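You operate a simulated robot arm through the tools that you are given. There is no shell and no other tool.

You are at the controls of a simulated robot arm. One attempt, no reset.

Task
Put the purple band beaker in the tank of the cleaning bath. Put two of the steel weights from the low bench beside the small reactor on the bench under the rear hood. Turn the dose knob to 20 ml. Put the card marked "tight" from the low bench beside the small reactor on the shelf over the counter of the shelf unit. Take the ring on the low bench beside the small reactor and put it away on the low bench by the controller. Put one of the square bottles from the cream tray on the top of the fridge. Put the tube rack on the shelf under the counter of the shelf unit away on the top of the long side table. Open the fridge door. Any order will do. Set down upright: purple band beaker, square bottle, tube rack.

Only the result counts: the job must be done as asked and must still hold three seconds after the hand-in. Knocking over, shifting, dropping, spilling or breaking anything else fails it.

Robot
A 7-joint arm with a two-finger gripper on a trunk, on a base that moves. Base frame: it is fixed to the floor where the robot stands at the start and does not move with it; the origin is under the middle of the robot, x ahead of it, y to its left, z up; the surface under the hand at the start is at about z = 800. Lengths are in mm, angles in rad, forces in N, time in s.
With the tool pointing down near the work surface it reaches from about 300 to 800 mm from the robot's upright axis, wherever it stands. Its first joint turns from -2.897 to 2.897 rad. Places, roughly: bench under the rear hood [-2200, 3200, 800]; card [500, 250, 750]; dose knob [700, 0, 900]; fridge door [-2000, 200, 600]; low bench by the controller (62x15 cm) [520, -1740, 800]; purple band beaker [500, 0, 750]; ring (11x11x2 cm) [600, -400, 800]; shelf over the counter of the shelf unit (129x21 c [-1660, 1140, 1260]; square bottle (5x5x8 cm) [-1200, 600, 900]; steel weight [500, 250, 750]; tank of the cleaning bath (30x21 cm) [680, 1820, 840]; top of the fridge [-1800, 200, 1300]; top of the long side table [-1200, 400, 800]; tube rack (11x5x8 cm) [-1900, 900, 500]. Payload 2.45 kg.
The TCP is the grasp point between the finger pads, 27 mm short of the fingertips. In the tool frame z runs along the fingers and y along their closing line. The gripper opens to 80 mm; its body begins 54 mm behind the TCP.
Orientation is told as [roll, pitch, yaw] about the base's x, y, z axes, in that order, counted from this pose: with the fingers straight down and closing along the base's y, the tool's x points along the base's -x, its y along +y and its z along -z.

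Tools
- The arm moves only by the tool servo_tool. Its argument "targets" is a list of rows, each a list of 7 numbers: the shift along the tool's x, y, z in mm, then the turn, a rotation vector about the tool's x, y, z in rad, then the opening, from 0 (shut) to 1 (fully open). In form: [[dx, dy, dz, wx, wy, wz, fingers], ...]. A call has 1 to 20 rows; each row shifts and turns the commanded pose from where the row before left it, along the tool's axes as they then stand. Rows are played at 5 a second. More than 50 mm and 0.15 rad between two rows, or a gripper value outside its range, and nothing of the call is played. Where a pose cannot be reached the arm comes as near as it can. A force on the tool above 40 N (or 10 N above the force at the start of the call, whichever is more), or a blocked arm, ends the call early, and 0.2 s more pass. Each finger travels about 153 mm/s and halts on what it meets, pressing with about 39 N; the grip force reading is that of the motor and also rises with nothing between the fingers. The clock runs only during rows and for 0.2 s after the last one: add rows that do not move to give the fingers time. It gives the time, the measured TCP pose, the force on the tool (base axes), the opening and the grip force at its end, in the units of the frame above (readings bear some noise), with the torque about the TCP (base axes, N m) and any sound that the robot's microphone picked up, and new pictures: "views" is both (left out), scene, wrist or none.
- Cameras (640 x 400 px; columns grow to the right, rows downward): "scene" is now at [7.6, 102, 1571.3]; the picture's right is [-0.92, -0.39, 0.00], its down [-0.36, 0.86, -0.36] and it looks along [0.14, -0.33, -0.93] (base axes); focal length 214 px, centre (320, 200). "wrist" rides on the gripper at [63, 12, -79] in the tool frame; the picture's right is [-0.19, 0.98, 0.00], its down [-0.72, -0.14, -0.68] and it looks along [-0.67, -0.13, 0.73] (tool axes); focal length 226 px, centre (320, 200). There is no depth. A picture from a camera that has moved, and an enlarged one, comes with that camera's place and axes in the base frame and with its lens. The place of the scene camera against the robot may be out by one fixed shift of up to 25 mm in any direction.
- raise_lower(by): moves the trunk up (or, below 0, down) by that many mm; the arm and the scene camera ride with it, the base frame stays. It gives what a move gives, with no picture.
- roll_base(legs): drives the robot by 1 to 6 legs, each [ahead, turn to the left] in mm and rad, along the robot's own axes; the way and the turn of a leg run together, so that a leg with both is an arc; at most 1500 mm and 3.142 rad a leg. The arm and the cameras ride along, it lands a little off, and it stops where it bumps. It gives what a move gives, and a new picture of the scene camera.
- head_to(pan, tilt): turns the head with the scene camera to pan (to the left, within 2.094 rad either way) and tilt (down, from -0.506 to 1.204), counted from straight ahead of the robot. It gives what a move gives, and a new picture of the scene camera.
- enlarge(camera, box): a new picture of the part [left, top, right, bottom] of that camera's present view, enlarged. The clock stands still meanwhile.
- sign_off(): hands the job in; it is judged then, once.

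Places have to be worked out from the pictures, the camera data and where the tool is seen. Open the gripper and draw the arm clear of the work before you hand the job in, unless the task says otherwise.

The tools are called after "Emit:" as a command line: name --pt "numbers of a row" for each row, then --argument value for the rest, lists and objects as JSON in quotes. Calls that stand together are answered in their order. servo_tool: Moves the arm, as the interface text tells. Its arguments: {"type":"object","properties":{"targets":{"type":"array","items":{"type":"array","items":{"type":"number"}}},"views":{"type":"string","enum":["both","scene","wrist","none"]}},"required":["targets"]} The other tools are called the same way: raise_lower (by) moves the trunk up or down; roll_base (legs) drives the base; head_to (pan, tilt) turns the head that bears the scene camera; enlarge (camera, box) takes an enlarged picture of a part of a camera's view; sign_off () hands the job in.

At the start:

```text
clock: 0.0
eef_pos: [493.8, 138.2, 1151.3]
orientation: [-0.002, 0.002, 0.0]
wrist_force: [0.3, 0.2, 0.2]
wrist_torque: [0.0, 0.01, 0.01]
opening: 79.7
finger_force: 0.0
trunk travel left (down, up): [-225.0, 315.0]
robot x, y, heading: [-1.0, -0.3, -0.001]
head pan, tilt (commanded): [-1.169, 1.201]
```

scene: 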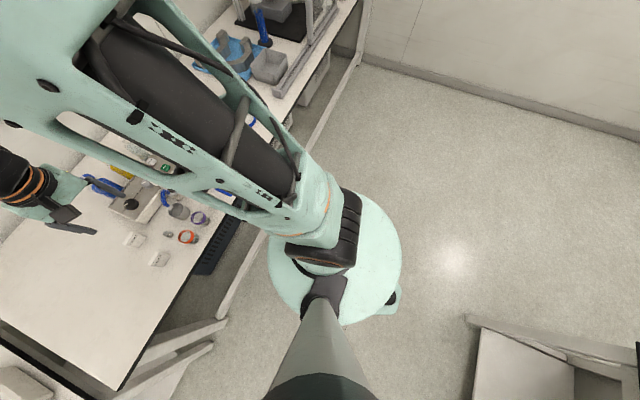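
wrist: 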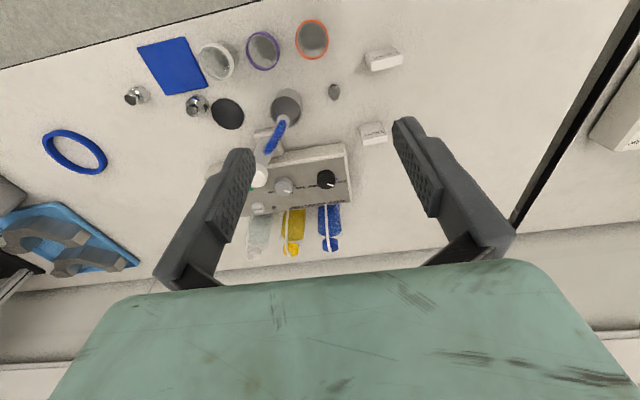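

I'll first look closely at the work in front of the robot with enlarged wrist pictures and see what is on the bench.

Emit:
enlarge --camera "wrist" --box '[100, 0, 420, 200]'

Emit:
enlarge --camera "wrist" --box '[200, 100, 440, 260]'

Emit:
enlarge --camera "scene" --box '[0, 100, 320, 300]'

```text
2.00 times, centred on (260, 100) of wrist
camera zoom: at [429.8, 150.2, 1231.2], right [0.19, 0.98, 0.0], down [0.72, -0.14, 0.68], along [0.67, -0.13, -0.73], focal length 452 px, centre (440, 400)
```

zoom: 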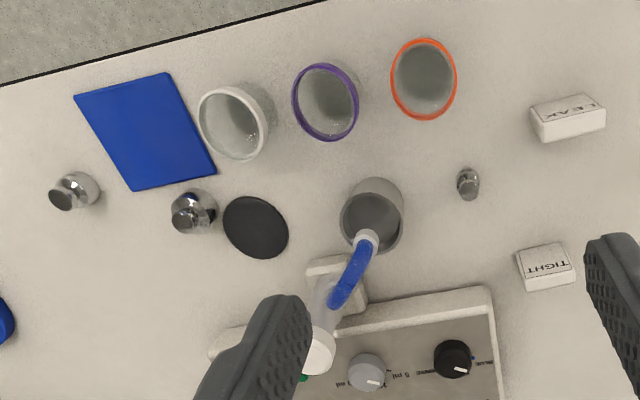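

```text
2.50 times, centred on (320, 180) of wrist
camera zoom: at [429.8, 150.2, 1231.2], right [0.19, 0.98, 0.0], down [0.72, -0.14, 0.68], along [0.67, -0.13, -0.73], focal length 565 px, centre (320, 250)
```

zoom: 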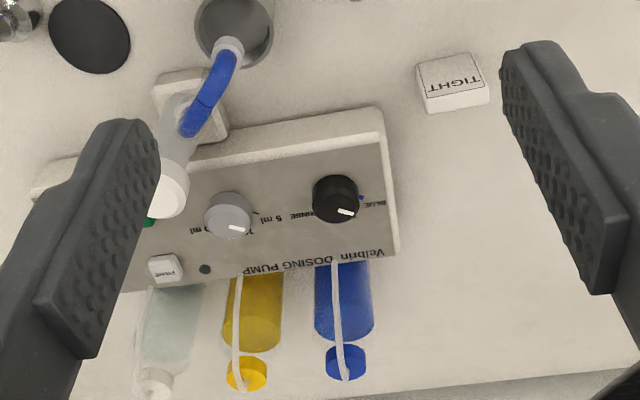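

```text
2.00 times, centred on (160, 200) of scene
camera zoom: at [7.6, 102.0, 1571.3], right [-0.92, -0.39, 0.0], down [-0.36, 0.86, -0.36], along [0.14, -0.33, -0.93], focal length 429 px, centre (640, 200)
```

zoom: 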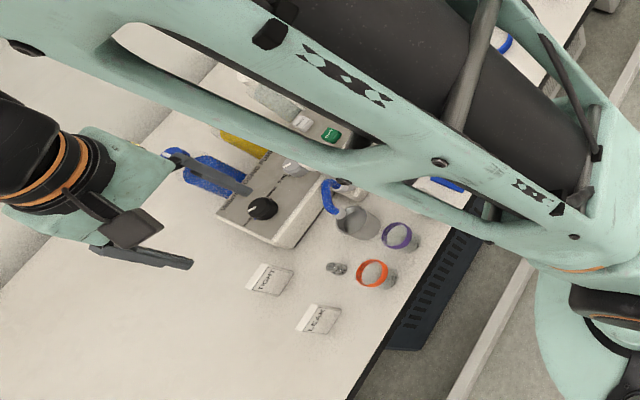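

The bench holds three beakers, three steel weights, the cards LEAK and TIGHT, a ring and the dosing pump with two knobs. Next I turn the head round to see the rest of the room.

Emit:
head_to --pan 0.0 --tilt 0.7

Emit:
head_to --pan 1.0 --tilt 0.5

Emit:
head_to --pan 2.09 --tilt 0.4

Emit:
head_to --pan -1.0 --tilt 0.5

Emit:
head_to --pan -2.09 --tilt 0.4

```text
clock: 1.4
eef_pos: [493.5, 138.5, 1149.8]
orientation: [0.001, 0.0, 0.0]
wrist_force: [0.2, -0.5, -0.4]
wrist_torque: [0.03, 0.01, -0.03]
opening: 80.1
finger_force: 0.1
trunk travel left (down, up): [-225.0, 315.0]
robot x, y, heading: [-1.6, 2.7, -0.003]
head pan, tilt (commanded): [0.0, 0.7]
camera scene: at [70.7, 153.4, 1607.3], right [0.0, -1.0, 0.0], down [-0.64, 0.0, -0.76], along [0.76, 0.0, -0.64], focal length 214 px, centre (320, 200)
```

scene: 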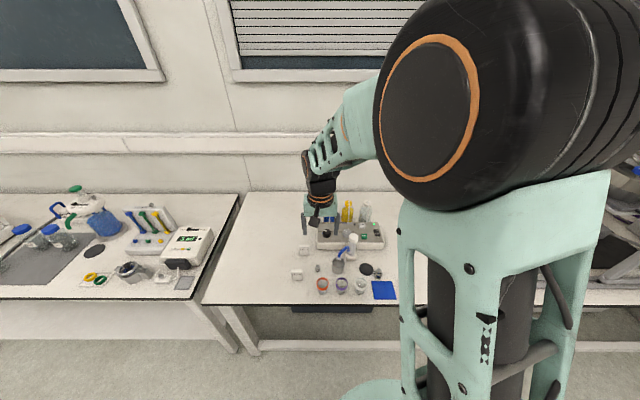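

```text
clock: 2.6
eef_pos: [492.8, 138.7, 1151.1]
orientation: [0.0, -0.002, -0.001]
wrist_force: [1.5, -0.2, -0.8]
wrist_torque: [0.0, 0.0, 0.0]
opening: 80.0
finger_force: 0.2
trunk travel left (down, up): [-225.0, 315.0]
robot x, y, heading: [0.7, 2.5, -0.001]
head pan, tilt (commanded): [1.0, 0.499]
camera scene: at [35.0, 230.0, 1625.0], right [0.84, -0.54, 0.0], down [-0.26, -0.4, -0.88], along [0.47, 0.74, -0.48], focal length 214 px, centre (320, 200)
```

scene: 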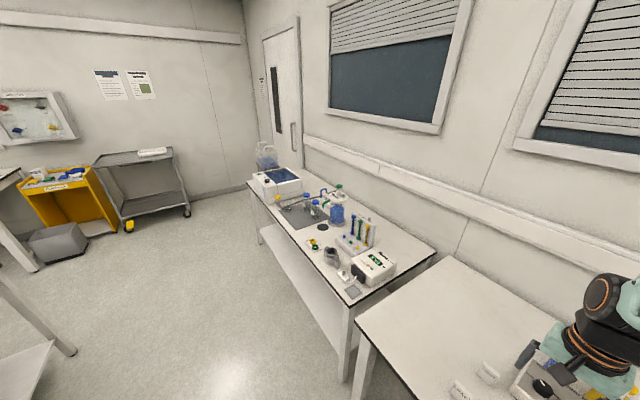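

```text
clock: 4.0
eef_pos: [493.0, 138.6, 1150.7]
orientation: [-0.001, -0.001, 0.0]
wrist_force: [-0.3, -0.2, -0.2]
wrist_torque: [-0.03, -0.04, 0.0]
opening: 79.9
finger_force: 0.1
trunk travel left (down, up): [-225.0, 315.0]
robot x, y, heading: [-2.3, 3.8, -0.005]
head pan, tilt (commanded): [2.089, 0.4]
camera scene: at [-60.1, 234.0, 1634.2], right [0.87, 0.49, 0.0], down [0.19, -0.34, -0.92], along [-0.46, 0.8, -0.39], focal length 214 px, centre (320, 200)
```

scene: 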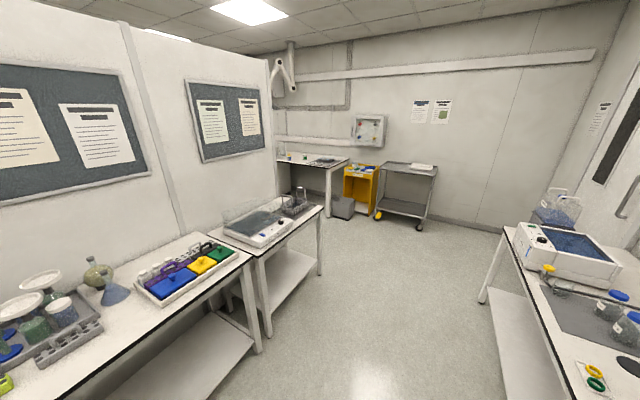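

```text
clock: 6.6
eef_pos: [492.2, 138.1, 1150.2]
orientation: [-0.001, 0.001, 0.001]
wrist_force: [0.6, 0.4, 0.4]
wrist_torque: [0.02, -0.01, -0.02]
opening: 79.9
finger_force: 0.1
trunk travel left (down, up): [-225.0, 315.0]
robot x, y, heading: [3.0, -1.2, -0.001]
head pan, tilt (commanded): [-1.0, 0.499]
camera scene: at [35.0, 77.0, 1625.0], right [-0.84, -0.54, 0.0], down [-0.26, 0.4, -0.88], along [0.47, -0.74, -0.48], focal length 214 px, centre (320, 200)
```

scene: 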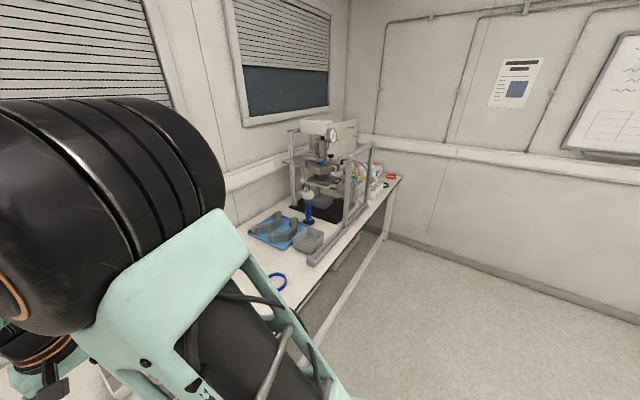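

```text
clock: 8.0
eef_pos: [492.2, 138.1, 1150.7]
orientation: [0.002, -0.001, -0.001]
wrist_force: [0.1, -0.5, -0.3]
wrist_torque: [-0.03, -0.01, 0.0]
opening: 80.2
finger_force: 0.1
trunk travel left (down, up): [-225.0, 315.0]
robot x, y, heading: [-2.2, 0.5, -0.004]
head pan, tilt (commanded): [-2.089, 0.4]
camera scene: at [-60.1, 73.0, 1634.2], right [-0.87, 0.49, 0.0], down [0.19, 0.34, -0.92], along [-0.46, -0.8, -0.39], focal length 214 px, centre (320, 200)
```

scene: 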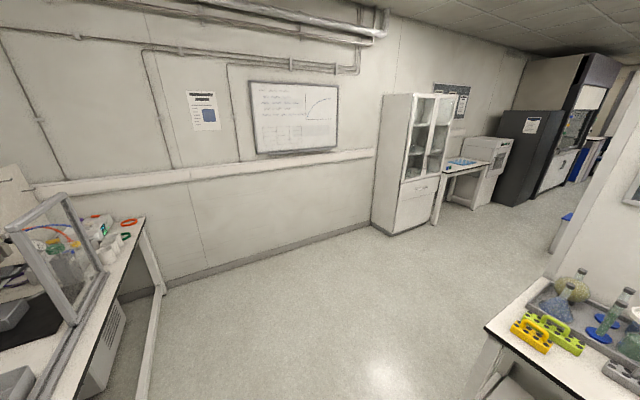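

The room is clear: benches ahead, the long table and partition behind, fridge and shelf unit on the far side of it. I begin with the dose knob and move the wrist camera to look at the pump panel more closely.

Emit:
servo_tool --pt "20 -25 30 0 0 0 1" --pt "20 -25 30 0 0 0 1" --pt "20 -25 30 0 0 0 1" --pt "0 -20 20 0 0 0 1" --views "wrist"

Emit:
enlarge --camera "wrist" --box '[220, 60, 420, 260]'

```text
clock: 9.0
eef_pos: [433.4, 42.9, 1037.9]
orientation: [0.001, 0.0, 0.0]
wrist_force: [-0.1, 0.6, 1.2]
wrist_torque: [-0.04, -0.01, 0.01]
opening: 79.8
finger_force: 0.1
trunk travel left (down, up): [-225.0, 315.0]
robot x, y, heading: [-1.4, 1.0, -0.001]
head pan, tilt (commanded): [-2.089, 0.4]
camera wrist: at [370.7, 54.9, 1118.9], right [0.19, 0.98, 0.0], down [0.72, -0.14, 0.68], along [0.67, -0.13, -0.73], focal length 226 px, centre (320, 200)
```

wrist: 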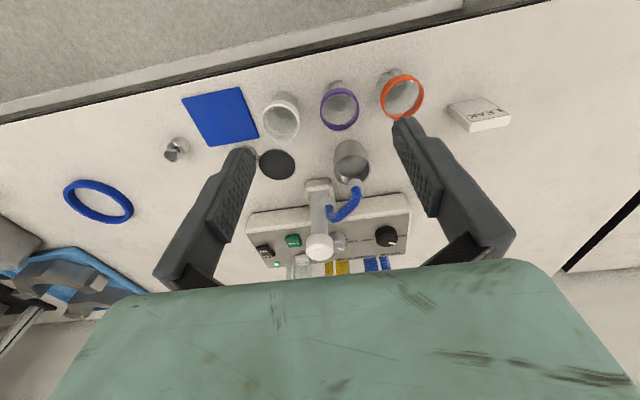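

```text
2.00 times, centred on (320, 160) of wrist
camera zoom: at [370.7, 54.9, 1118.9], right [0.19, 0.98, 0.0], down [0.72, -0.14, 0.68], along [0.67, -0.13, -0.73], focal length 452 px, centre (320, 280)
```

zoom: 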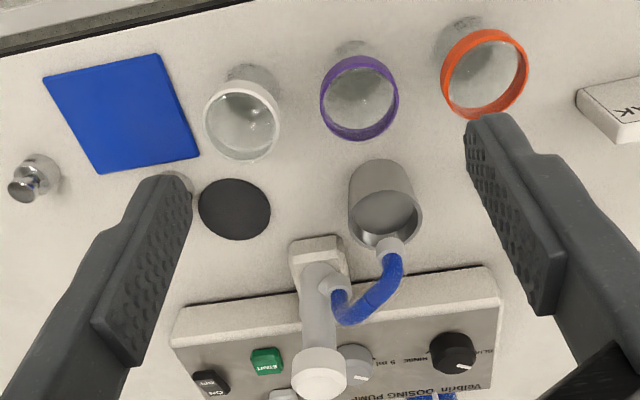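

Triangulating from both views puts the grey dose knob at about (709, 20, 868) and the black one at (717, 110, 860), with the delivery post top near (635, 4, 927). I move the camera nearer, on the free side of the post, to read the dial.

Emit:
servo_tool --pt "0 30 0 0 0 0 1" --pt "-40 5 0 0 0 0 1" --pt "-42 0 10 0 0 0 1" --pt "-42 0 10 0 0 0 1" --pt "-42 0 10 0 0 0 1" --views "wrist"

Emit:
enlarge --camera "wrist" --box '[240, 140, 400, 260]'

```text
clock: 10.2
eef_pos: [601.4, 80.2, 1009.5]
orientation: [0.0, 0.001, -0.001]
wrist_force: [-0.1, 0.0, 0.0]
wrist_torque: [-0.02, 0.03, 0.0]
opening: 80.1
finger_force: 0.1
trunk travel left (down, up): [-225.0, 315.0]
robot x, y, heading: [4.5, -3.2, 0.0]
head pan, tilt (commanded): [-2.089, 0.4]
camera wrist: at [538.5, 91.8, 1090.1], right [0.19, 0.98, 0.0], down [0.72, -0.14, 0.68], along [0.67, -0.13, -0.73], focal length 226 px, centre (320, 200)
```

wrist: 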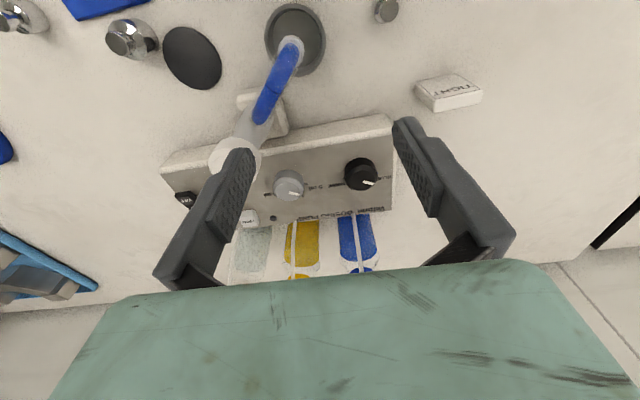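

```text
3.33 times, centred on (320, 200) of wrist
camera zoom: at [538.5, 91.8, 1090.1], right [0.19, 0.98, 0.0], down [0.72, -0.14, 0.68], along [0.67, -0.13, -0.73], focal length 754 px, centre (320, 200)
```

zoom: 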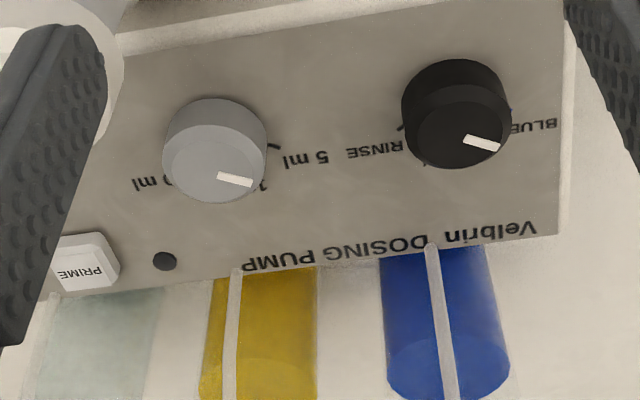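

The dial shows 5 ml on the left, something hidden behind the knob, and "?0 ml" at the right. I tilt the tool so that the camera looks steeply down on the knob and the ticks become visible.

Emit:
servo_tool --pt "-28 -19 -6 0 0 0 1" --pt "-27 -19 -5 0 0 0 1" --pt "0 0 0 0 0.15 0 1" --pt "0 0 0 0 0.15 0 1" --pt "0 0 0 0 0.15 0 1" --views "wrist"

Emit:
enlarge --camera "wrist" --box '[240, 120, 400, 240]'

```text
clock: 11.4
eef_pos: [655.9, 41.3, 1021.7]
orientation: [-0.001, 0.451, 0.001]
wrist_force: [-0.1, 0.5, -0.5]
wrist_torque: [0.01, -0.02, 0.01]
opening: 80.2
finger_force: 0.1
trunk travel left (down, up): [-225.0, 315.0]
robot x, y, heading: [-0.1, -1.1, 0.001]
head pan, tilt (commanded): [-2.089, 0.4]
camera wrist: at [632.4, 52.2, 1122.1], right [0.17, 0.98, -0.08], down [0.94, -0.14, 0.3], along [0.28, -0.13, -0.95], focal length 226 px, centre (320, 200)
```

wrist: 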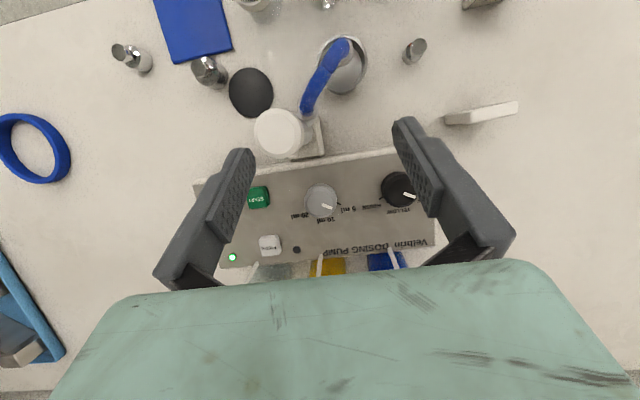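

```text
3.33 times, centred on (320, 180) of wrist
camera zoom: at [632.4, 52.2, 1122.1], right [0.17, 0.98, -0.08], down [0.94, -0.14, 0.3], along [0.28, -0.13, -0.95], focal length 754 px, centre (320, 267)
```

zoom: 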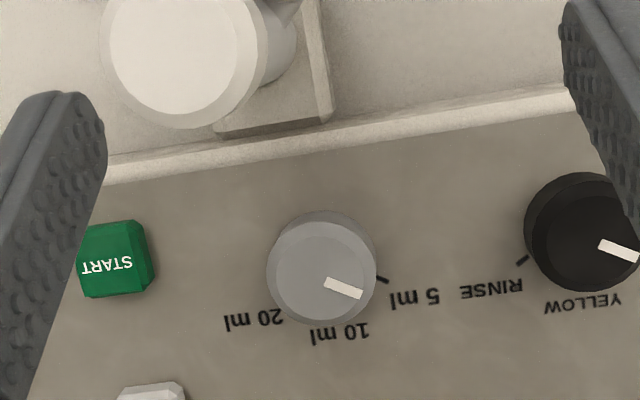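

The pointer now stands at 5 ml; 10 ml is straight away and 20 ml a further 60° clockwise, so about 120° clockwise in all. I check the panel's tilt with two more zooms of this view.

Emit:
enlarge --camera "wrist" --box '[200, 140, 360, 260]'

Emit:
enlarge --camera "wrist" --box '[290, 140, 450, 260]'

```text
3.33 times, centred on (280, 200) of wrist
camera zoom: at [632.4, 52.2, 1122.1], right [0.17, 0.98, -0.08], down [0.94, -0.14, 0.3], along [0.28, -0.13, -0.95], focal length 754 px, centre (453, 200)
```

zoom: 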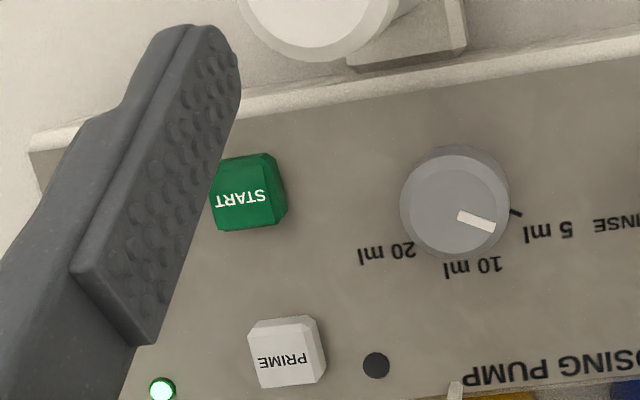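

```text
3.33 times, centred on (370, 200) of wrist
camera zoom: at [632.4, 52.2, 1122.1], right [0.17, 0.98, -0.08], down [0.94, -0.14, 0.3], along [0.28, -0.13, -0.95], focal length 754 px, centre (153, 200)
```

zoom: 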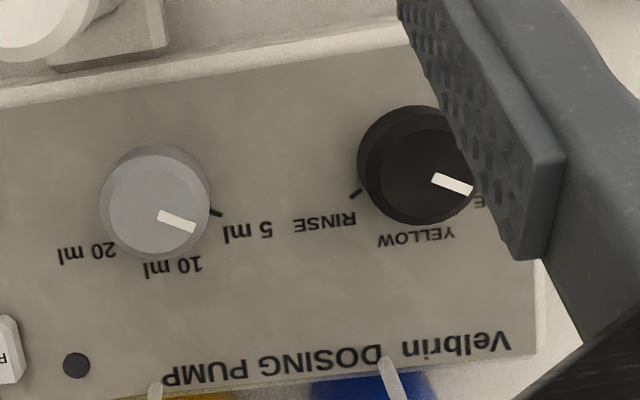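

The panel is level at z≈862, the knob stands at about (706, 19.5) with its top near 881, and is about 36 mm wide. I straighten the tool, centre it above the knob and pre-turn it by -60° so that one grip gives the 120°.

Emit:
servo_tool --pt "0 0 0 0 -0.15 0 1" --pt "0 0 0 0 -0.15 0 1" --pt "0 0 0 0 -0.15 0 1" --pt "-26 -11 10 0 0 0 1" --pt "-25 -11 11 0 0 0 1" --pt "0 0 0 0 0 -0.1496 1" --pt "0 0 0 0 0 -0.1496 1" --pt "0 0 0 0 0 -0.1496 1" --pt "0 0 0 0 0 -0.1496 1" --pt "0 0 0 0 0 -0.1496 1" --pt "0 0 0 0 0 -0.1496 1" --pt "0 0 0 0 0 -0.1496 1" --pt "0 0 0 0 0 0 0.75" --pt "0 0 0 0 0 0 0.75" --views "wrist"

Emit:
enlarge --camera "wrist" --box '[240, 100, 400, 220]'

```text
clock: 14.4
eef_pos: [705.7, 17.8, 1000.6]
orientation: [-0.002, 0.001, 1.047]
wrist_force: [0.8, 0.2, -0.6]
wrist_torque: [0.02, 0.0, 0.02]
opening: 60.2
finger_force: 0.0
trunk travel left (down, up): [-225.0, 315.0]
robot x, y, heading: [1.0, 0.7, -0.003]
head pan, tilt (commanded): [-2.089, 0.4]
camera wrist: at [663.1, -30.9, 1081.0], right [-0.75, 0.66, 0.0], down [0.48, 0.55, 0.68], along [0.45, 0.51, -0.73], focal length 226 px, centre (320, 200)
```

wrist: 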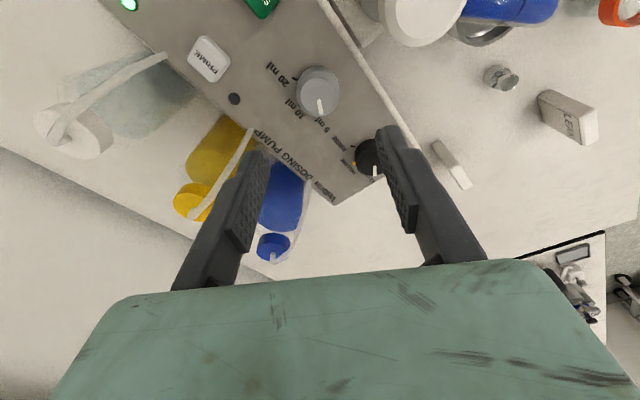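

```text
3.33 times, centred on (320, 160) of wrist
camera zoom: at [663.1, -30.9, 1081.0], right [-0.75, 0.66, 0.0], down [0.48, 0.55, 0.68], along [0.45, 0.51, -0.73], focal length 754 px, centre (320, 333)
```

zoom: 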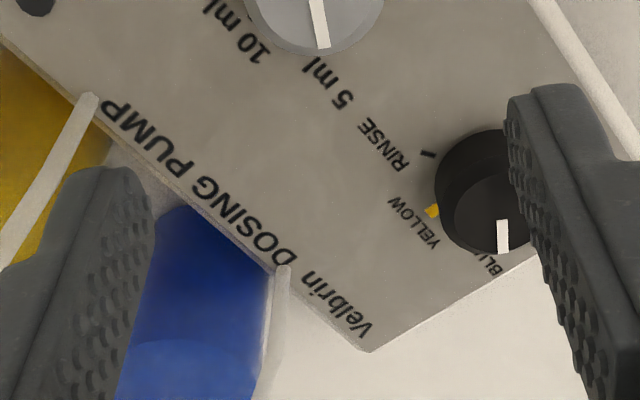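

I enlarge the knob in this view to refine its centre.

Emit:
enlarge --camera "wrist" --box '[240, 40, 400, 140]'

```text
4.00 times, centred on (320, 90) of wrist
camera zoom: at [663.1, -30.9, 1081.0], right [-0.75, 0.66, 0.0], down [0.48, 0.55, 0.68], along [0.45, 0.51, -0.73], focal length 904 px, centre (320, 640)
```

zoom: 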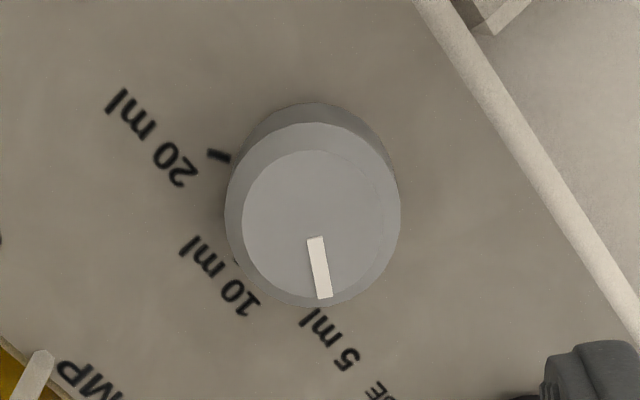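

The knob centre works out at (707, 18), within 1.5 mm of the tool. I go down to TCP z≈893, keeping the fingertips just above the panel.

Emit:
servo_tool --pt "0 0 36 0 0 0 0.75" --pt "0 0 36 0 0 0 0.75" --pt "0 0 20 0 0 0 0.75" --pt "0 0 14 0 0 0 0.75" --pt "0 0 0 0 0 0 0.75" --views "wrist"

```text
clock: 15.6
eef_pos: [704.4, 18.7, 894.3]
orientation: [-0.001, 0.001, 1.045]
wrist_force: [-0.5, -0.5, 0.1]
wrist_torque: [-0.03, -0.01, 0.02]
opening: 60.2
finger_force: 0.0
trunk travel left (down, up): [-225.0, 315.0]
robot x, y, heading: [2.1, 4.8, 0.001]
head pan, tilt (commanded): [-2.089, 0.4]
camera wrist: at [662.2, -30.9, 975.1], right [-0.75, 0.66, 0.0], down [0.48, 0.55, 0.68], along [0.45, 0.51, -0.73], focal length 226 px, centre (320, 200)
```

wrist: 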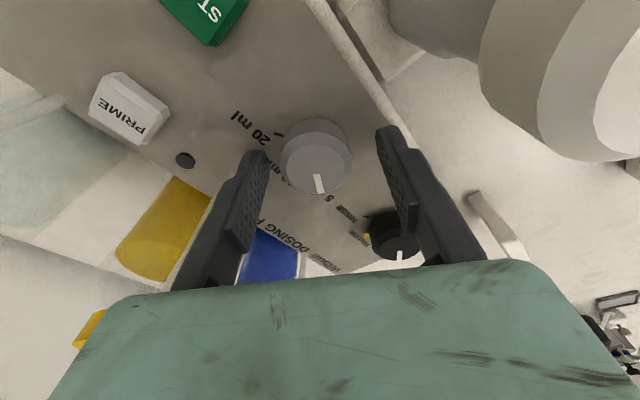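

The knob sits between the pads. I close on it and check the grip.

Emit:
servo_tool --pt "0 0 0 0 0 0 0.3" --pt "0 0 0 0 0 0 0.3" --pt "0 0 0 0 0 0 0.3" --views "wrist"

```text
clock: 16.4
eef_pos: [707.5, 16.2, 895.2]
orientation: [-0.001, -0.001, 1.047]
wrist_force: [17.2, -8.7, -2.0]
wrist_torque: [-0.16, -0.48, -0.02]
opening: 37.4
finger_force: 45.2
trunk travel left (down, up): [-225.0, 315.0]
robot x, y, heading: [-2.2, 3.3, -0.002]
head pan, tilt (commanded): [-2.089, 0.4]
camera wrist: at [664.0, -32.7, 974.8], right [-0.75, 0.66, 0.0], down [0.48, 0.55, 0.68], along [0.45, 0.51, -0.73], focal length 226 px, centre (320, 200)
```

wrist: 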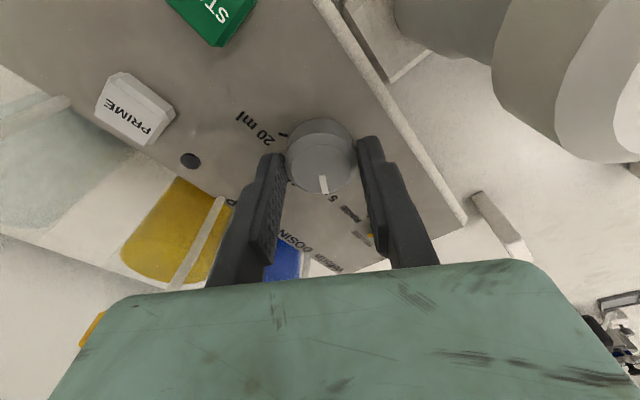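

Gripped at 37 mm with a sideways force of about 19 N along the closing line. I shift the command 2.5 mm along -y of the tool to centre it before turning.

Emit:
servo_tool --pt "0 -2.5 0 0 0 0 0.3" --pt "0 0 0 0 0 0 0.3" --views "none"

```text
clock: 17.0
eef_pos: [706.5, 17.7, 894.3]
orientation: [0.004, 0.001, 1.047]
wrist_force: [-0.1, -7.2, -2.9]
wrist_torque: [-0.22, -0.46, -0.05]
opening: 37.6
finger_force: 44.9
trunk travel left (down, up): [-225.0, 315.0]
robot x, y, heading: [0.1, -3.4, -0.004]
head pan, tilt (commanded): [-2.089, 0.4]
```

The side force has dropped. Now I turn the knob about the tool axis, stopping after the first few steps to check.

Emit:
servo_tool --pt "0 0 0 0 0 0.15 0.3" --pt "0 0 0 0 0 0.15 0.3" --pt "0 0 0 0 0 0.15 0.3" --pt "0 0 0 0 0 0.15 0.3" --views "wrist"

```text
clock: 18.0
eef_pos: [705.0, 17.9, 894.5]
orientation: [0.002, 0.003, 0.446]
wrist_force: [-14.7, 1.3, -4.2]
wrist_torque: [0.22, -0.03, 0.05]
opening: 37.5
finger_force: 45.1
trunk travel left (down, up): [-225.0, 315.0]
robot x, y, heading: [0.3, -1.4, -0.003]
head pan, tilt (commanded): [-2.089, 0.4]
camera wrist: at [643.3, 1.0, 975.1], right [-0.25, 0.97, 0.0], down [0.71, 0.18, 0.68], along [0.66, 0.17, -0.73], focal length 226 px, centre (320, 200)
```

wrist: 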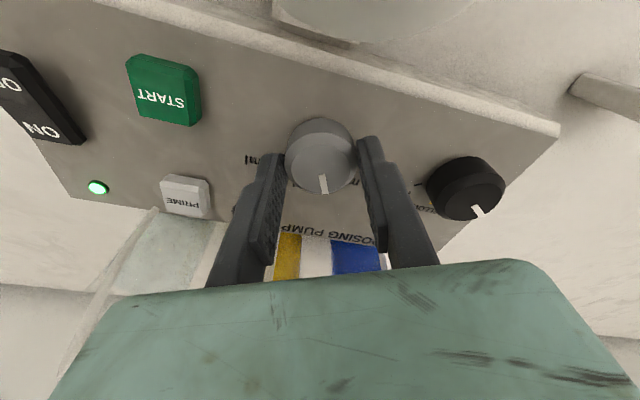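

The knob turns with the gripper. I ease the 15 N x-force with a small shift and continue to the full 120°.

Emit:
servo_tool --pt "1.3 0.6 0 0 0 0.1494 0.3" --pt "0 0 0 0 0 0.1494 0.3" --pt "0 0 0 0 0 0.1494 0.3" --pt "0 0 0 0 0 0.1494 0.3" --pt "0 0 0 0 0 0.1494 0.3" --pt "0 0 0 0 0 0.1494 0.3" --pt "0 0 0 0 0 0.1494 0.3" --pt "0 0 0 0 0 0.1494 0.3" --pt "0 0 0 0 0 0.1494 0.3" --pt "0 0 0 0 0 0.1494 0.3" --pt "0 0 0 0 0 0 0.3" --views "wrist"

Emit:
enlarge --camera "wrist" --box '[240, 90, 400, 210]'

```text
clock: 20.4
eef_pos: [707.3, 20.5, 895.0]
orientation: [0.0, -0.002, -1.046]
wrist_force: [-2.8, 23.8, -10.8]
wrist_torque: [0.67, 0.06, 0.45]
opening: 37.3
finger_force: 45.0
trunk travel left (down, up): [-225.0, 315.0]
robot x, y, heading: [-3.4, -0.2, 0.004]
head pan, tilt (commanded): [-2.089, 0.4]
camera wrist: at [685.9, 81.4, 975.1], right [0.95, 0.32, 0.0], down [0.24, -0.69, 0.68], along [0.22, -0.64, -0.73], focal length 226 px, centre (320, 200)
```

wrist: 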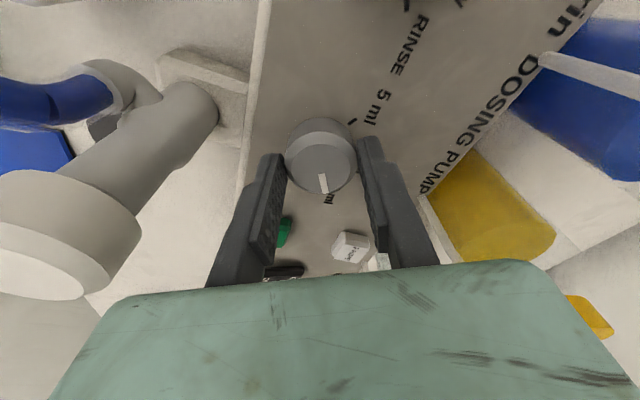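

```text
3.33 times, centred on (320, 150) of wrist
camera zoom: at [685.9, 81.4, 975.1], right [0.95, 0.32, 0.0], down [0.24, -0.69, 0.68], along [0.22, -0.64, -0.73], focal length 754 px, centre (320, 367)
```

zoom: 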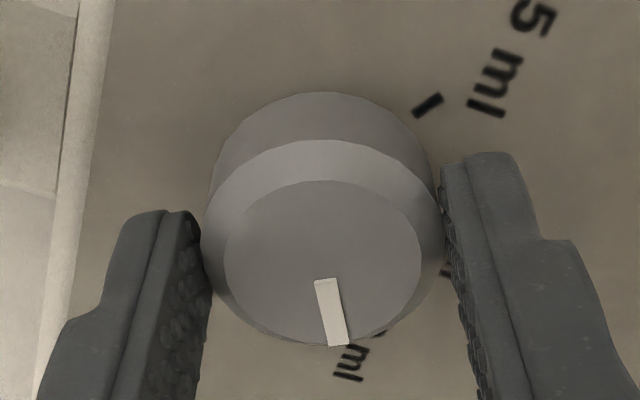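

The pointer stands beside the 20 ml label. I relieve the side force, open the fingers and lift off to check from above.

Emit:
servo_tool --pt "2.0 1.2 0 0 0 0 0.3" --pt "0 0 0 0 0 0 0.75" --pt "0 0 0 0 0 0 0.75" --pt "0 0 -30 0 0 0 0.75" --pt "0 0 -40 0 0 0 0.75" --pt "0 0 -40 0 0 0 0.75" --views "wrist"

Emit:
enlarge --camera "wrist" --box '[240, 40, 400, 140]'

```text
clock: 21.8
eef_pos: [704.3, 21.3, 1004.5]
orientation: [0.0, 0.0, -1.047]
wrist_force: [0.4, 0.6, 0.4]
wrist_torque: [0.01, -0.01, 0.02]
opening: 60.0
finger_force: 0.1
trunk travel left (down, up): [-225.0, 315.0]
robot x, y, heading: [1.2, 1.5, -0.0]
head pan, tilt (commanded): [-2.089, 0.4]
camera wrist: at [683.9, 81.0, 1084.7], right [0.95, 0.32, 0.0], down [0.24, -0.69, 0.68], along [0.22, -0.65, -0.73], focal length 226 px, centre (320, 200)
```

wrist: 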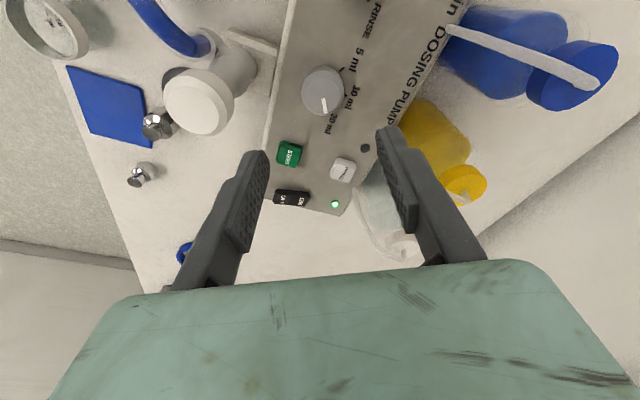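

```text
4.00 times, centred on (320, 90) of wrist
camera zoom: at [683.9, 81.0, 1084.7], right [0.95, 0.32, 0.0], down [0.24, -0.69, 0.68], along [0.22, -0.65, -0.73], focal length 904 px, centre (320, 640)
```

zoom: 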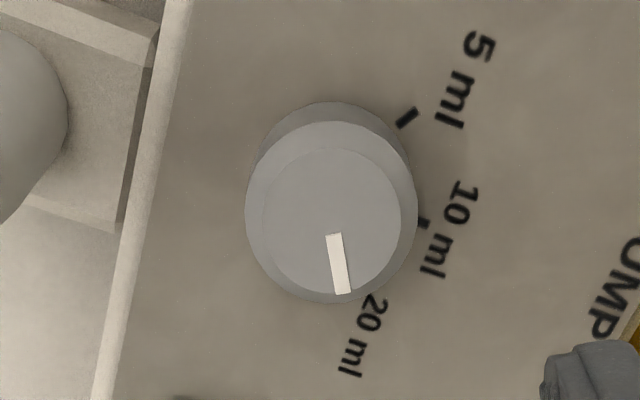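

The pointer lies within about 2° of the 20 ml direction, so the knob is set. Next is the ring: I turn the tool back, rise a little and move over towards it for a look.

Emit:
servo_tool --pt "0 0 -7 0 0 -0.1496 0.75" --pt "0 0 -7 0 0 -0.1496 0.75" --pt "0 0 -7 0 0 -0.1496 0.75" --pt "0 0 -7 0 0 -0.1496 0.75" --pt "0 0 -7 0 0 -0.1496 0.75" --pt "0 0 -7 0 0 -0.1496 0.75" --pt "0 0 -7 0 0 -0.1496 0.75" --pt "23 -40 0 0 0 0 0.75" --pt "23 -40 0 0 0 0 0.75" --pt "23 -40 0 0 0 0 0.75" --pt "23 -40 0 0 0 0 0.75" --pt "23 -40 0 0 0 0 0.75" --pt "23 -40 0 0 0 0 0.75" --pt "23 -40 0 0 0 0 0.75" --pt "23 -40 0 0 0 0 0.75" --views "wrist"

Emit:
head_to --pan -0.8 --tilt 0.9

```text
clock: 25.0
eef_pos: [518.8, -299.9, 1054.6]
orientation: [0.0, -0.001, 0.0]
wrist_force: [-0.6, -1.8, 0.0]
wrist_torque: [0.0, 0.0, 0.02]
opening: 60.2
finger_force: 0.0
trunk travel left (down, up): [-225.0, 315.0]
robot x, y, heading: [1.8, -0.0, -0.002]
head pan, tilt (commanded): [-2.089, 0.4]
camera wrist: at [455.4, -287.7, 1134.6], right [0.19, 0.98, 0.0], down [0.72, -0.14, 0.68], along [0.67, -0.13, -0.73], focal length 226 px, centre (320, 200)
```

wrist: 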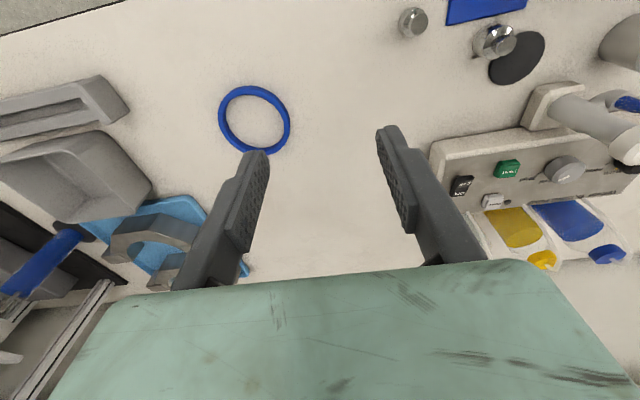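

```text
clock: 26.4
eef_pos: [520.0, -298.2, 1053.5]
orientation: [-0.001, 0.0, 0.001]
wrist_force: [0.1, -0.6, 0.3]
wrist_torque: [0.02, 0.03, 0.01]
opening: 59.9
finger_force: 0.2
trunk travel left (down, up): [-225.0, 315.0]
robot x, y, heading: [4.9, 3.6, 0.002]
head pan, tilt (commanded): [-0.799, 0.901]
camera scene: at [38.4, 99.2, 1591.2], right [-0.72, -0.7, 0.0], down [-0.55, 0.56, -0.62], along [0.43, -0.45, -0.78], focal length 214 px, centre (320, 200)
```

scene: 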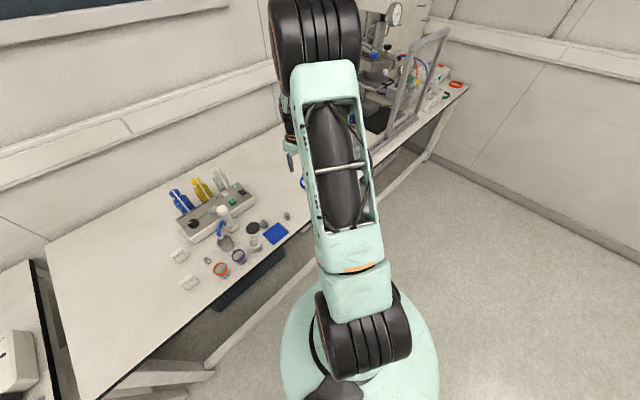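

The ring's centre triangulates to about (580, -416) with the bench near z≈790. I go above its left-hand rim at (580, -367) for a closer look before gripping.

Emit:
servo_tool --pt "-15 -17 38 0 0 0 0.75" --pt "-15 -17 38 0 0 0 0.75" --pt "-15 -17 38 0 0 0 0.75" --pt "-16 -17 38 0 0 0 0.75" --pt "0 0 0 0 0 0 0.75" --views "wrist"

```text
clock: 27.6
eef_pos: [582.0, -368.7, 902.7]
orientation: [0.001, 0.001, 0.0]
wrist_force: [0.4, 0.1, 0.7]
wrist_torque: [-0.03, -0.02, 0.03]
opening: 60.1
finger_force: 0.1
trunk travel left (down, up): [-225.0, 315.0]
robot x, y, heading: [-1.1, -0.3, -0.001]
head pan, tilt (commanded): [-0.799, 0.901]
camera wrist: at [518.2, -356.2, 982.1], right [0.19, 0.98, 0.0], down [0.72, -0.14, 0.68], along [0.67, -0.13, -0.73], focal length 226 px, centre (320, 200)
```

wrist: 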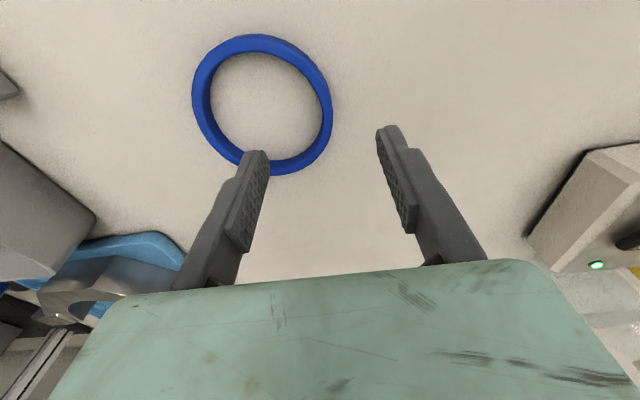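

Ring centre refines to about (573, -410), top near z≈805. I centre over the rim at (573, -361) and go down to 850 to check.

Emit:
servo_tool --pt "9 7 20 0 0 0 0.75" --pt "0 0 32 0 0 0 0.75" --pt "0 0 0 0 0 0 0.75" --views "wrist"

```text
clock: 28.4
eef_pos: [573.5, -360.7, 848.3]
orientation: [0.001, 0.0, 0.001]
wrist_force: [-0.1, -0.5, 0.2]
wrist_torque: [-0.01, 0.03, -0.04]
opening: 59.8
finger_force: 0.0
trunk travel left (down, up): [-225.0, 315.0]
robot x, y, heading: [0.1, 2.3, 0.002]
head pan, tilt (commanded): [-0.799, 0.901]
camera wrist: at [509.9, -348.5, 929.3], right [0.19, 0.98, 0.0], down [0.72, -0.14, 0.68], along [0.67, -0.13, -0.73], focal length 226 px, centre (320, 200)
```

wrist: 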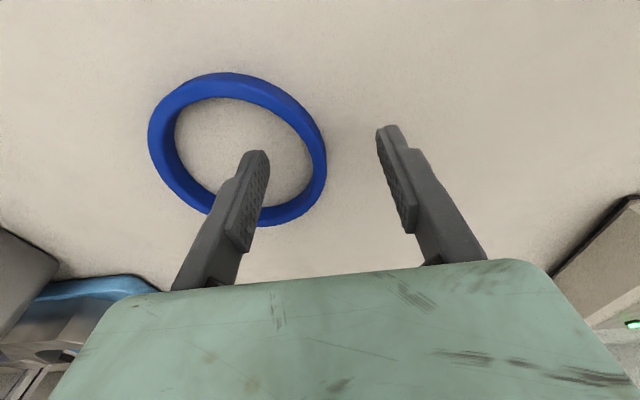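

The ring's left rim band spans about y = -360 to -374, so I shift the tool to y≈-367 and descend so the tips straddle it.

Emit:
servo_tool --pt "-4 -6.5 0 0 0 0 0.75" --pt "0 0 15 0 0 0 0.75" --pt "0 0 11 0 0 0 0.75" --pt "0 0 0 0 0 0 0.75" --views "wrist"

```text
clock: 29.3
eef_pos: [577.7, -366.5, 831.3]
orientation: [0.0, -0.006, 0.001]
wrist_force: [-9.3, 4.4, 23.5]
wrist_torque: [0.8, 0.47, 0.06]
opening: 54.6
finger_force: 0.2
trunk travel left (down, up): [-225.0, 315.0]
robot x, y, heading: [1.2, -3.6, -0.004]
head pan, tilt (commanded): [-0.799, 0.901]
stopped in row 4: the force on the tool passed its limit at 58 N (the readings are from after the stop); the commanded pose is now the measured one
camera wrist: at [514.5, -355.0, 911.4], right [0.19, 0.98, 0.0], down [0.71, -0.14, 0.69], along [0.67, -0.13, -0.73], focal length 226 px, centre (320, 200)
```

wrist: 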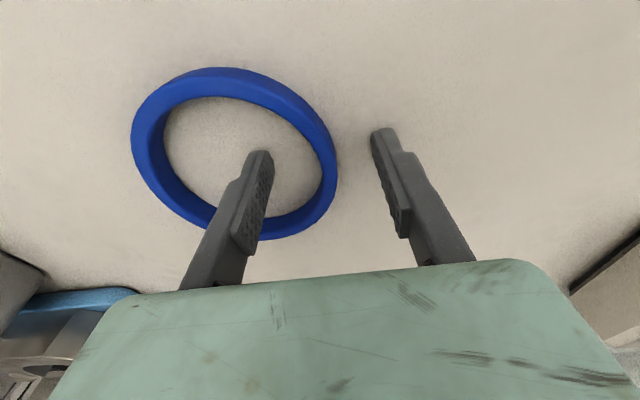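

The fingertips met the bench: surface about z≈803, so the ring top is near 822. I back off 3 mm and close on the rim.

Emit:
servo_tool --pt "0 0 -4 0 0 0 0.75" --pt "0 0 0 0 0 0 0.4" --pt "0 0 0 0 0 0 0.0" --pt "0 0 0 0 0 0 0.0" --pt "0 0 0 0 0 0 0.0" --views "wrist"

```text
clock: 30.5
eef_pos: [579.2, -366.5, 832.2]
orientation: [0.002, -0.003, 0.001]
wrist_force: [0.0, 0.4, 0.6]
wrist_torque: [0.0, -0.02, 0.01]
opening: 6.2
finger_force: 32.0
trunk travel left (down, up): [-225.0, 315.0]
robot x, y, heading: [-0.5, 1.3, 0.001]
head pan, tilt (commanded): [-0.799, 0.901]
camera wrist: at [515.7, -355.0, 912.2], right [0.19, 0.98, 0.0], down [0.72, -0.14, 0.68], along [0.67, -0.13, -0.73], focal length 226 px, centre (320, 200)
```

wrist: 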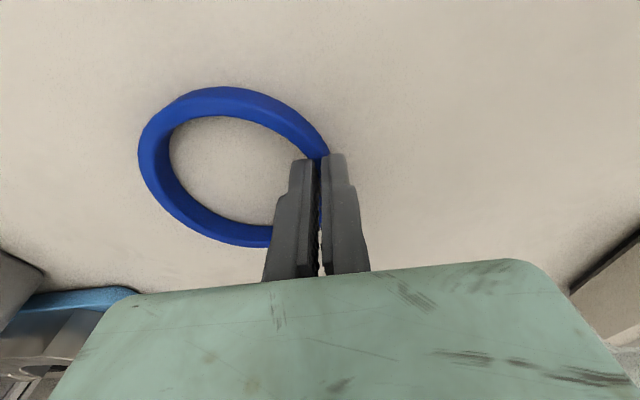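

The pads have closed on the rim (6 mm). I lift straight up and check that the ring comes along.

Emit:
servo_tool --pt "0 0 -30 0 0 0 0.0" --pt "0 0 -45 0 0 0 0.0" --pt "0 0 -45 0 0 0 0.0" --pt "0 0 -45 0 0 0 0.0" --pt "0 0 -45 0 0 0 0.0" --views "both"

```text
clock: 31.7
eef_pos: [580.6, -366.3, 1041.3]
orientation: [0.001, -0.003, 0.004]
wrist_force: [0.1, 0.6, -0.1]
wrist_torque: [-0.03, -0.03, -0.01]
opening: 0.4
finger_force: 29.6
trunk travel left (down, up): [-225.0, 315.0]
robot x, y, heading: [-0.2, -0.2, 0.001]
head pan, tilt (commanded): [-0.799, 0.901]
camera scene: at [38.0, 99.5, 1591.2], right [-0.72, -0.7, 0.0], down [-0.55, 0.56, -0.62], along [0.43, -0.45, -0.78], focal length 214 px, centre (320, 200)
camera wrist: at [517.7, -354.2, 1122.5], right [0.19, 0.98, 0.0], down [0.72, -0.14, 0.68], along [0.67, -0.13, -0.73], focal length 226 px, centre (320, 200)
```

scene: 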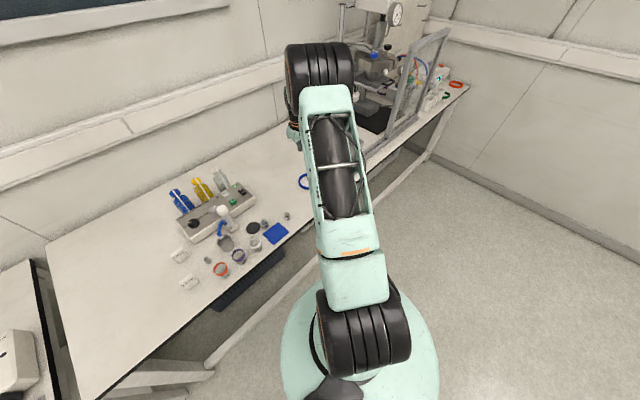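
wrist: 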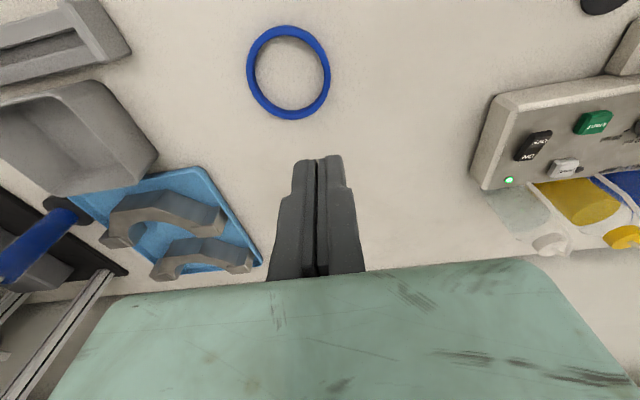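

The ring slipped out and stays on the bench; the pads evidently caught only its top edge. I look closer at the ring and its surroundings.

Emit:
enlarge --camera "wrist" --box '[220, 0, 400, 140]'

Emit:
enlarge --camera "scene" --box '[150, 140, 330, 290]'

```text
2.86 times, centred on (310, 70) of wrist
camera zoom: at [517.7, -354.2, 1122.5], right [0.19, 0.98, 0.0], down [0.72, -0.14, 0.68], along [0.67, -0.13, -0.73], focal length 646 px, centre (349, 571)
```

zoom: 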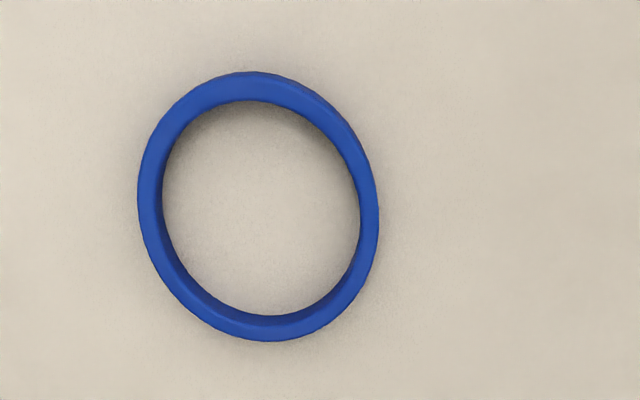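

```text
2.67 times, centred on (240, 215) of scene
camera zoom: at [38.0, 99.5, 1591.2], right [-0.72, -0.7, 0.0], down [-0.55, 0.56, -0.62], along [0.43, -0.45, -0.78], focal length 572 px, centre (533, 160)
```

zoom: 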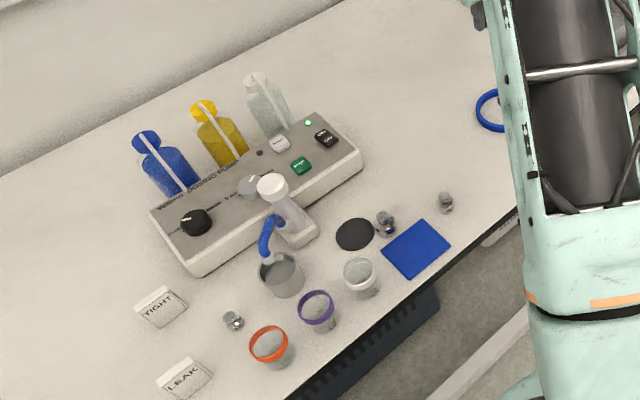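

The bench plane checks out at z≈801 and the ring looks only about 10–15 mm high with an 8 mm wall, so I gripped too high. Its rim now lies at (584, -360.5); I go back down with the tips nearly on the bench.

Emit:
servo_tool --pt "-3.4 5.8 40 0 0 0 0.5" --pt "0 0 48 0 0 0 0.5" --pt "0 0 48 0 0 0 0.5" --pt "0 0 48 0 0 0 0.5" --pt "0 0 16 0 0 0 0.5" --pt "0 0 0 0 0 0 0.5" --views "wrist"

```text
clock: 33.1
eef_pos: [584.3, -363.0, 840.3]
orientation: [0.001, -0.004, 0.001]
wrist_force: [-0.5, -0.7, -0.2]
wrist_torque: [0.02, 0.0, 0.0]
opening: 40.0
finger_force: 0.0
trunk travel left (down, up): [-225.0, 315.0]
robot x, y, heading: [-3.2, -0.7, 0.002]
head pan, tilt (commanded): [-0.799, 0.901]
camera wrist: at [520.5, -350.5, 920.6], right [0.19, 0.98, 0.0], down [0.72, -0.14, 0.68], along [0.67, -0.13, -0.73], focal length 226 px, centre (320, 200)
```

wrist: 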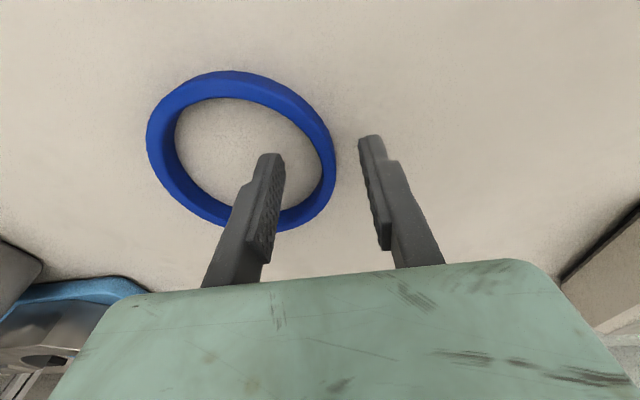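

Fingers straddle the rim. I lower in small steps until the tips just about reach the bench.

Emit:
servo_tool --pt "0 0 5 0 0 0 0.5" --pt "0 0 3 0 0 0 0.5" --pt "0 0 2 0 0 0 0.5" --pt "0 0 1 0 0 0 0.5" --pt "0 0 0 0 0 0 0.5" --views "none"

```text
clock: 34.3
eef_pos: [582.8, -360.0, 831.2]
orientation: [0.004, 0.0, 0.0]
wrist_force: [-0.7, -0.5, -0.5]
wrist_torque: [0.01, -0.02, -0.02]
opening: 40.1
finger_force: 0.0
trunk travel left (down, up): [-225.0, 315.0]
robot x, y, heading: [-0.6, 0.3, 0.001]
head pan, tilt (commanded): [-0.799, 0.901]
```

No contact yet at 831, so I continue down in 1.5–2 mm steps.

Emit:
servo_tool --pt "0 0 2 0 0 0 0.5" --pt "0 0 2 0 0 0 0.5" --pt "0 0 0 0 0 0 0.5" --views "none"

Emit:
servo_tool --pt "0 0 1.5 0 0 0 0.5" --pt "0 0 0 0 0 0 0.5" --views "none"

```text
clock: 35.1
eef_pos: [581.7, -360.9, 827.6]
orientation: [0.002, -0.003, 0.0]
wrist_force: [0.0, 0.1, 0.1]
wrist_torque: [-0.02, 0.0, -0.02]
opening: 39.8
finger_force: 0.0
trunk travel left (down, up): [-225.0, 315.0]
robot x, y, heading: [1.4, -1.8, -0.003]
head pan, tilt (commanded): [-0.799, 0.901]
```

```text
clock: 35.7
eef_pos: [582.0, -361.4, 825.6]
orientation: [0.0, -0.005, -0.001]
wrist_force: [-1.4, -1.9, 7.7]
wrist_torque: [0.0, 0.1, 0.05]
opening: 39.8
finger_force: 0.0
trunk travel left (down, up): [-225.0, 315.0]
robot x, y, heading: [-1.0, 1.3, -0.002]
head pan, tilt (commanded): [-0.799, 0.901]
```

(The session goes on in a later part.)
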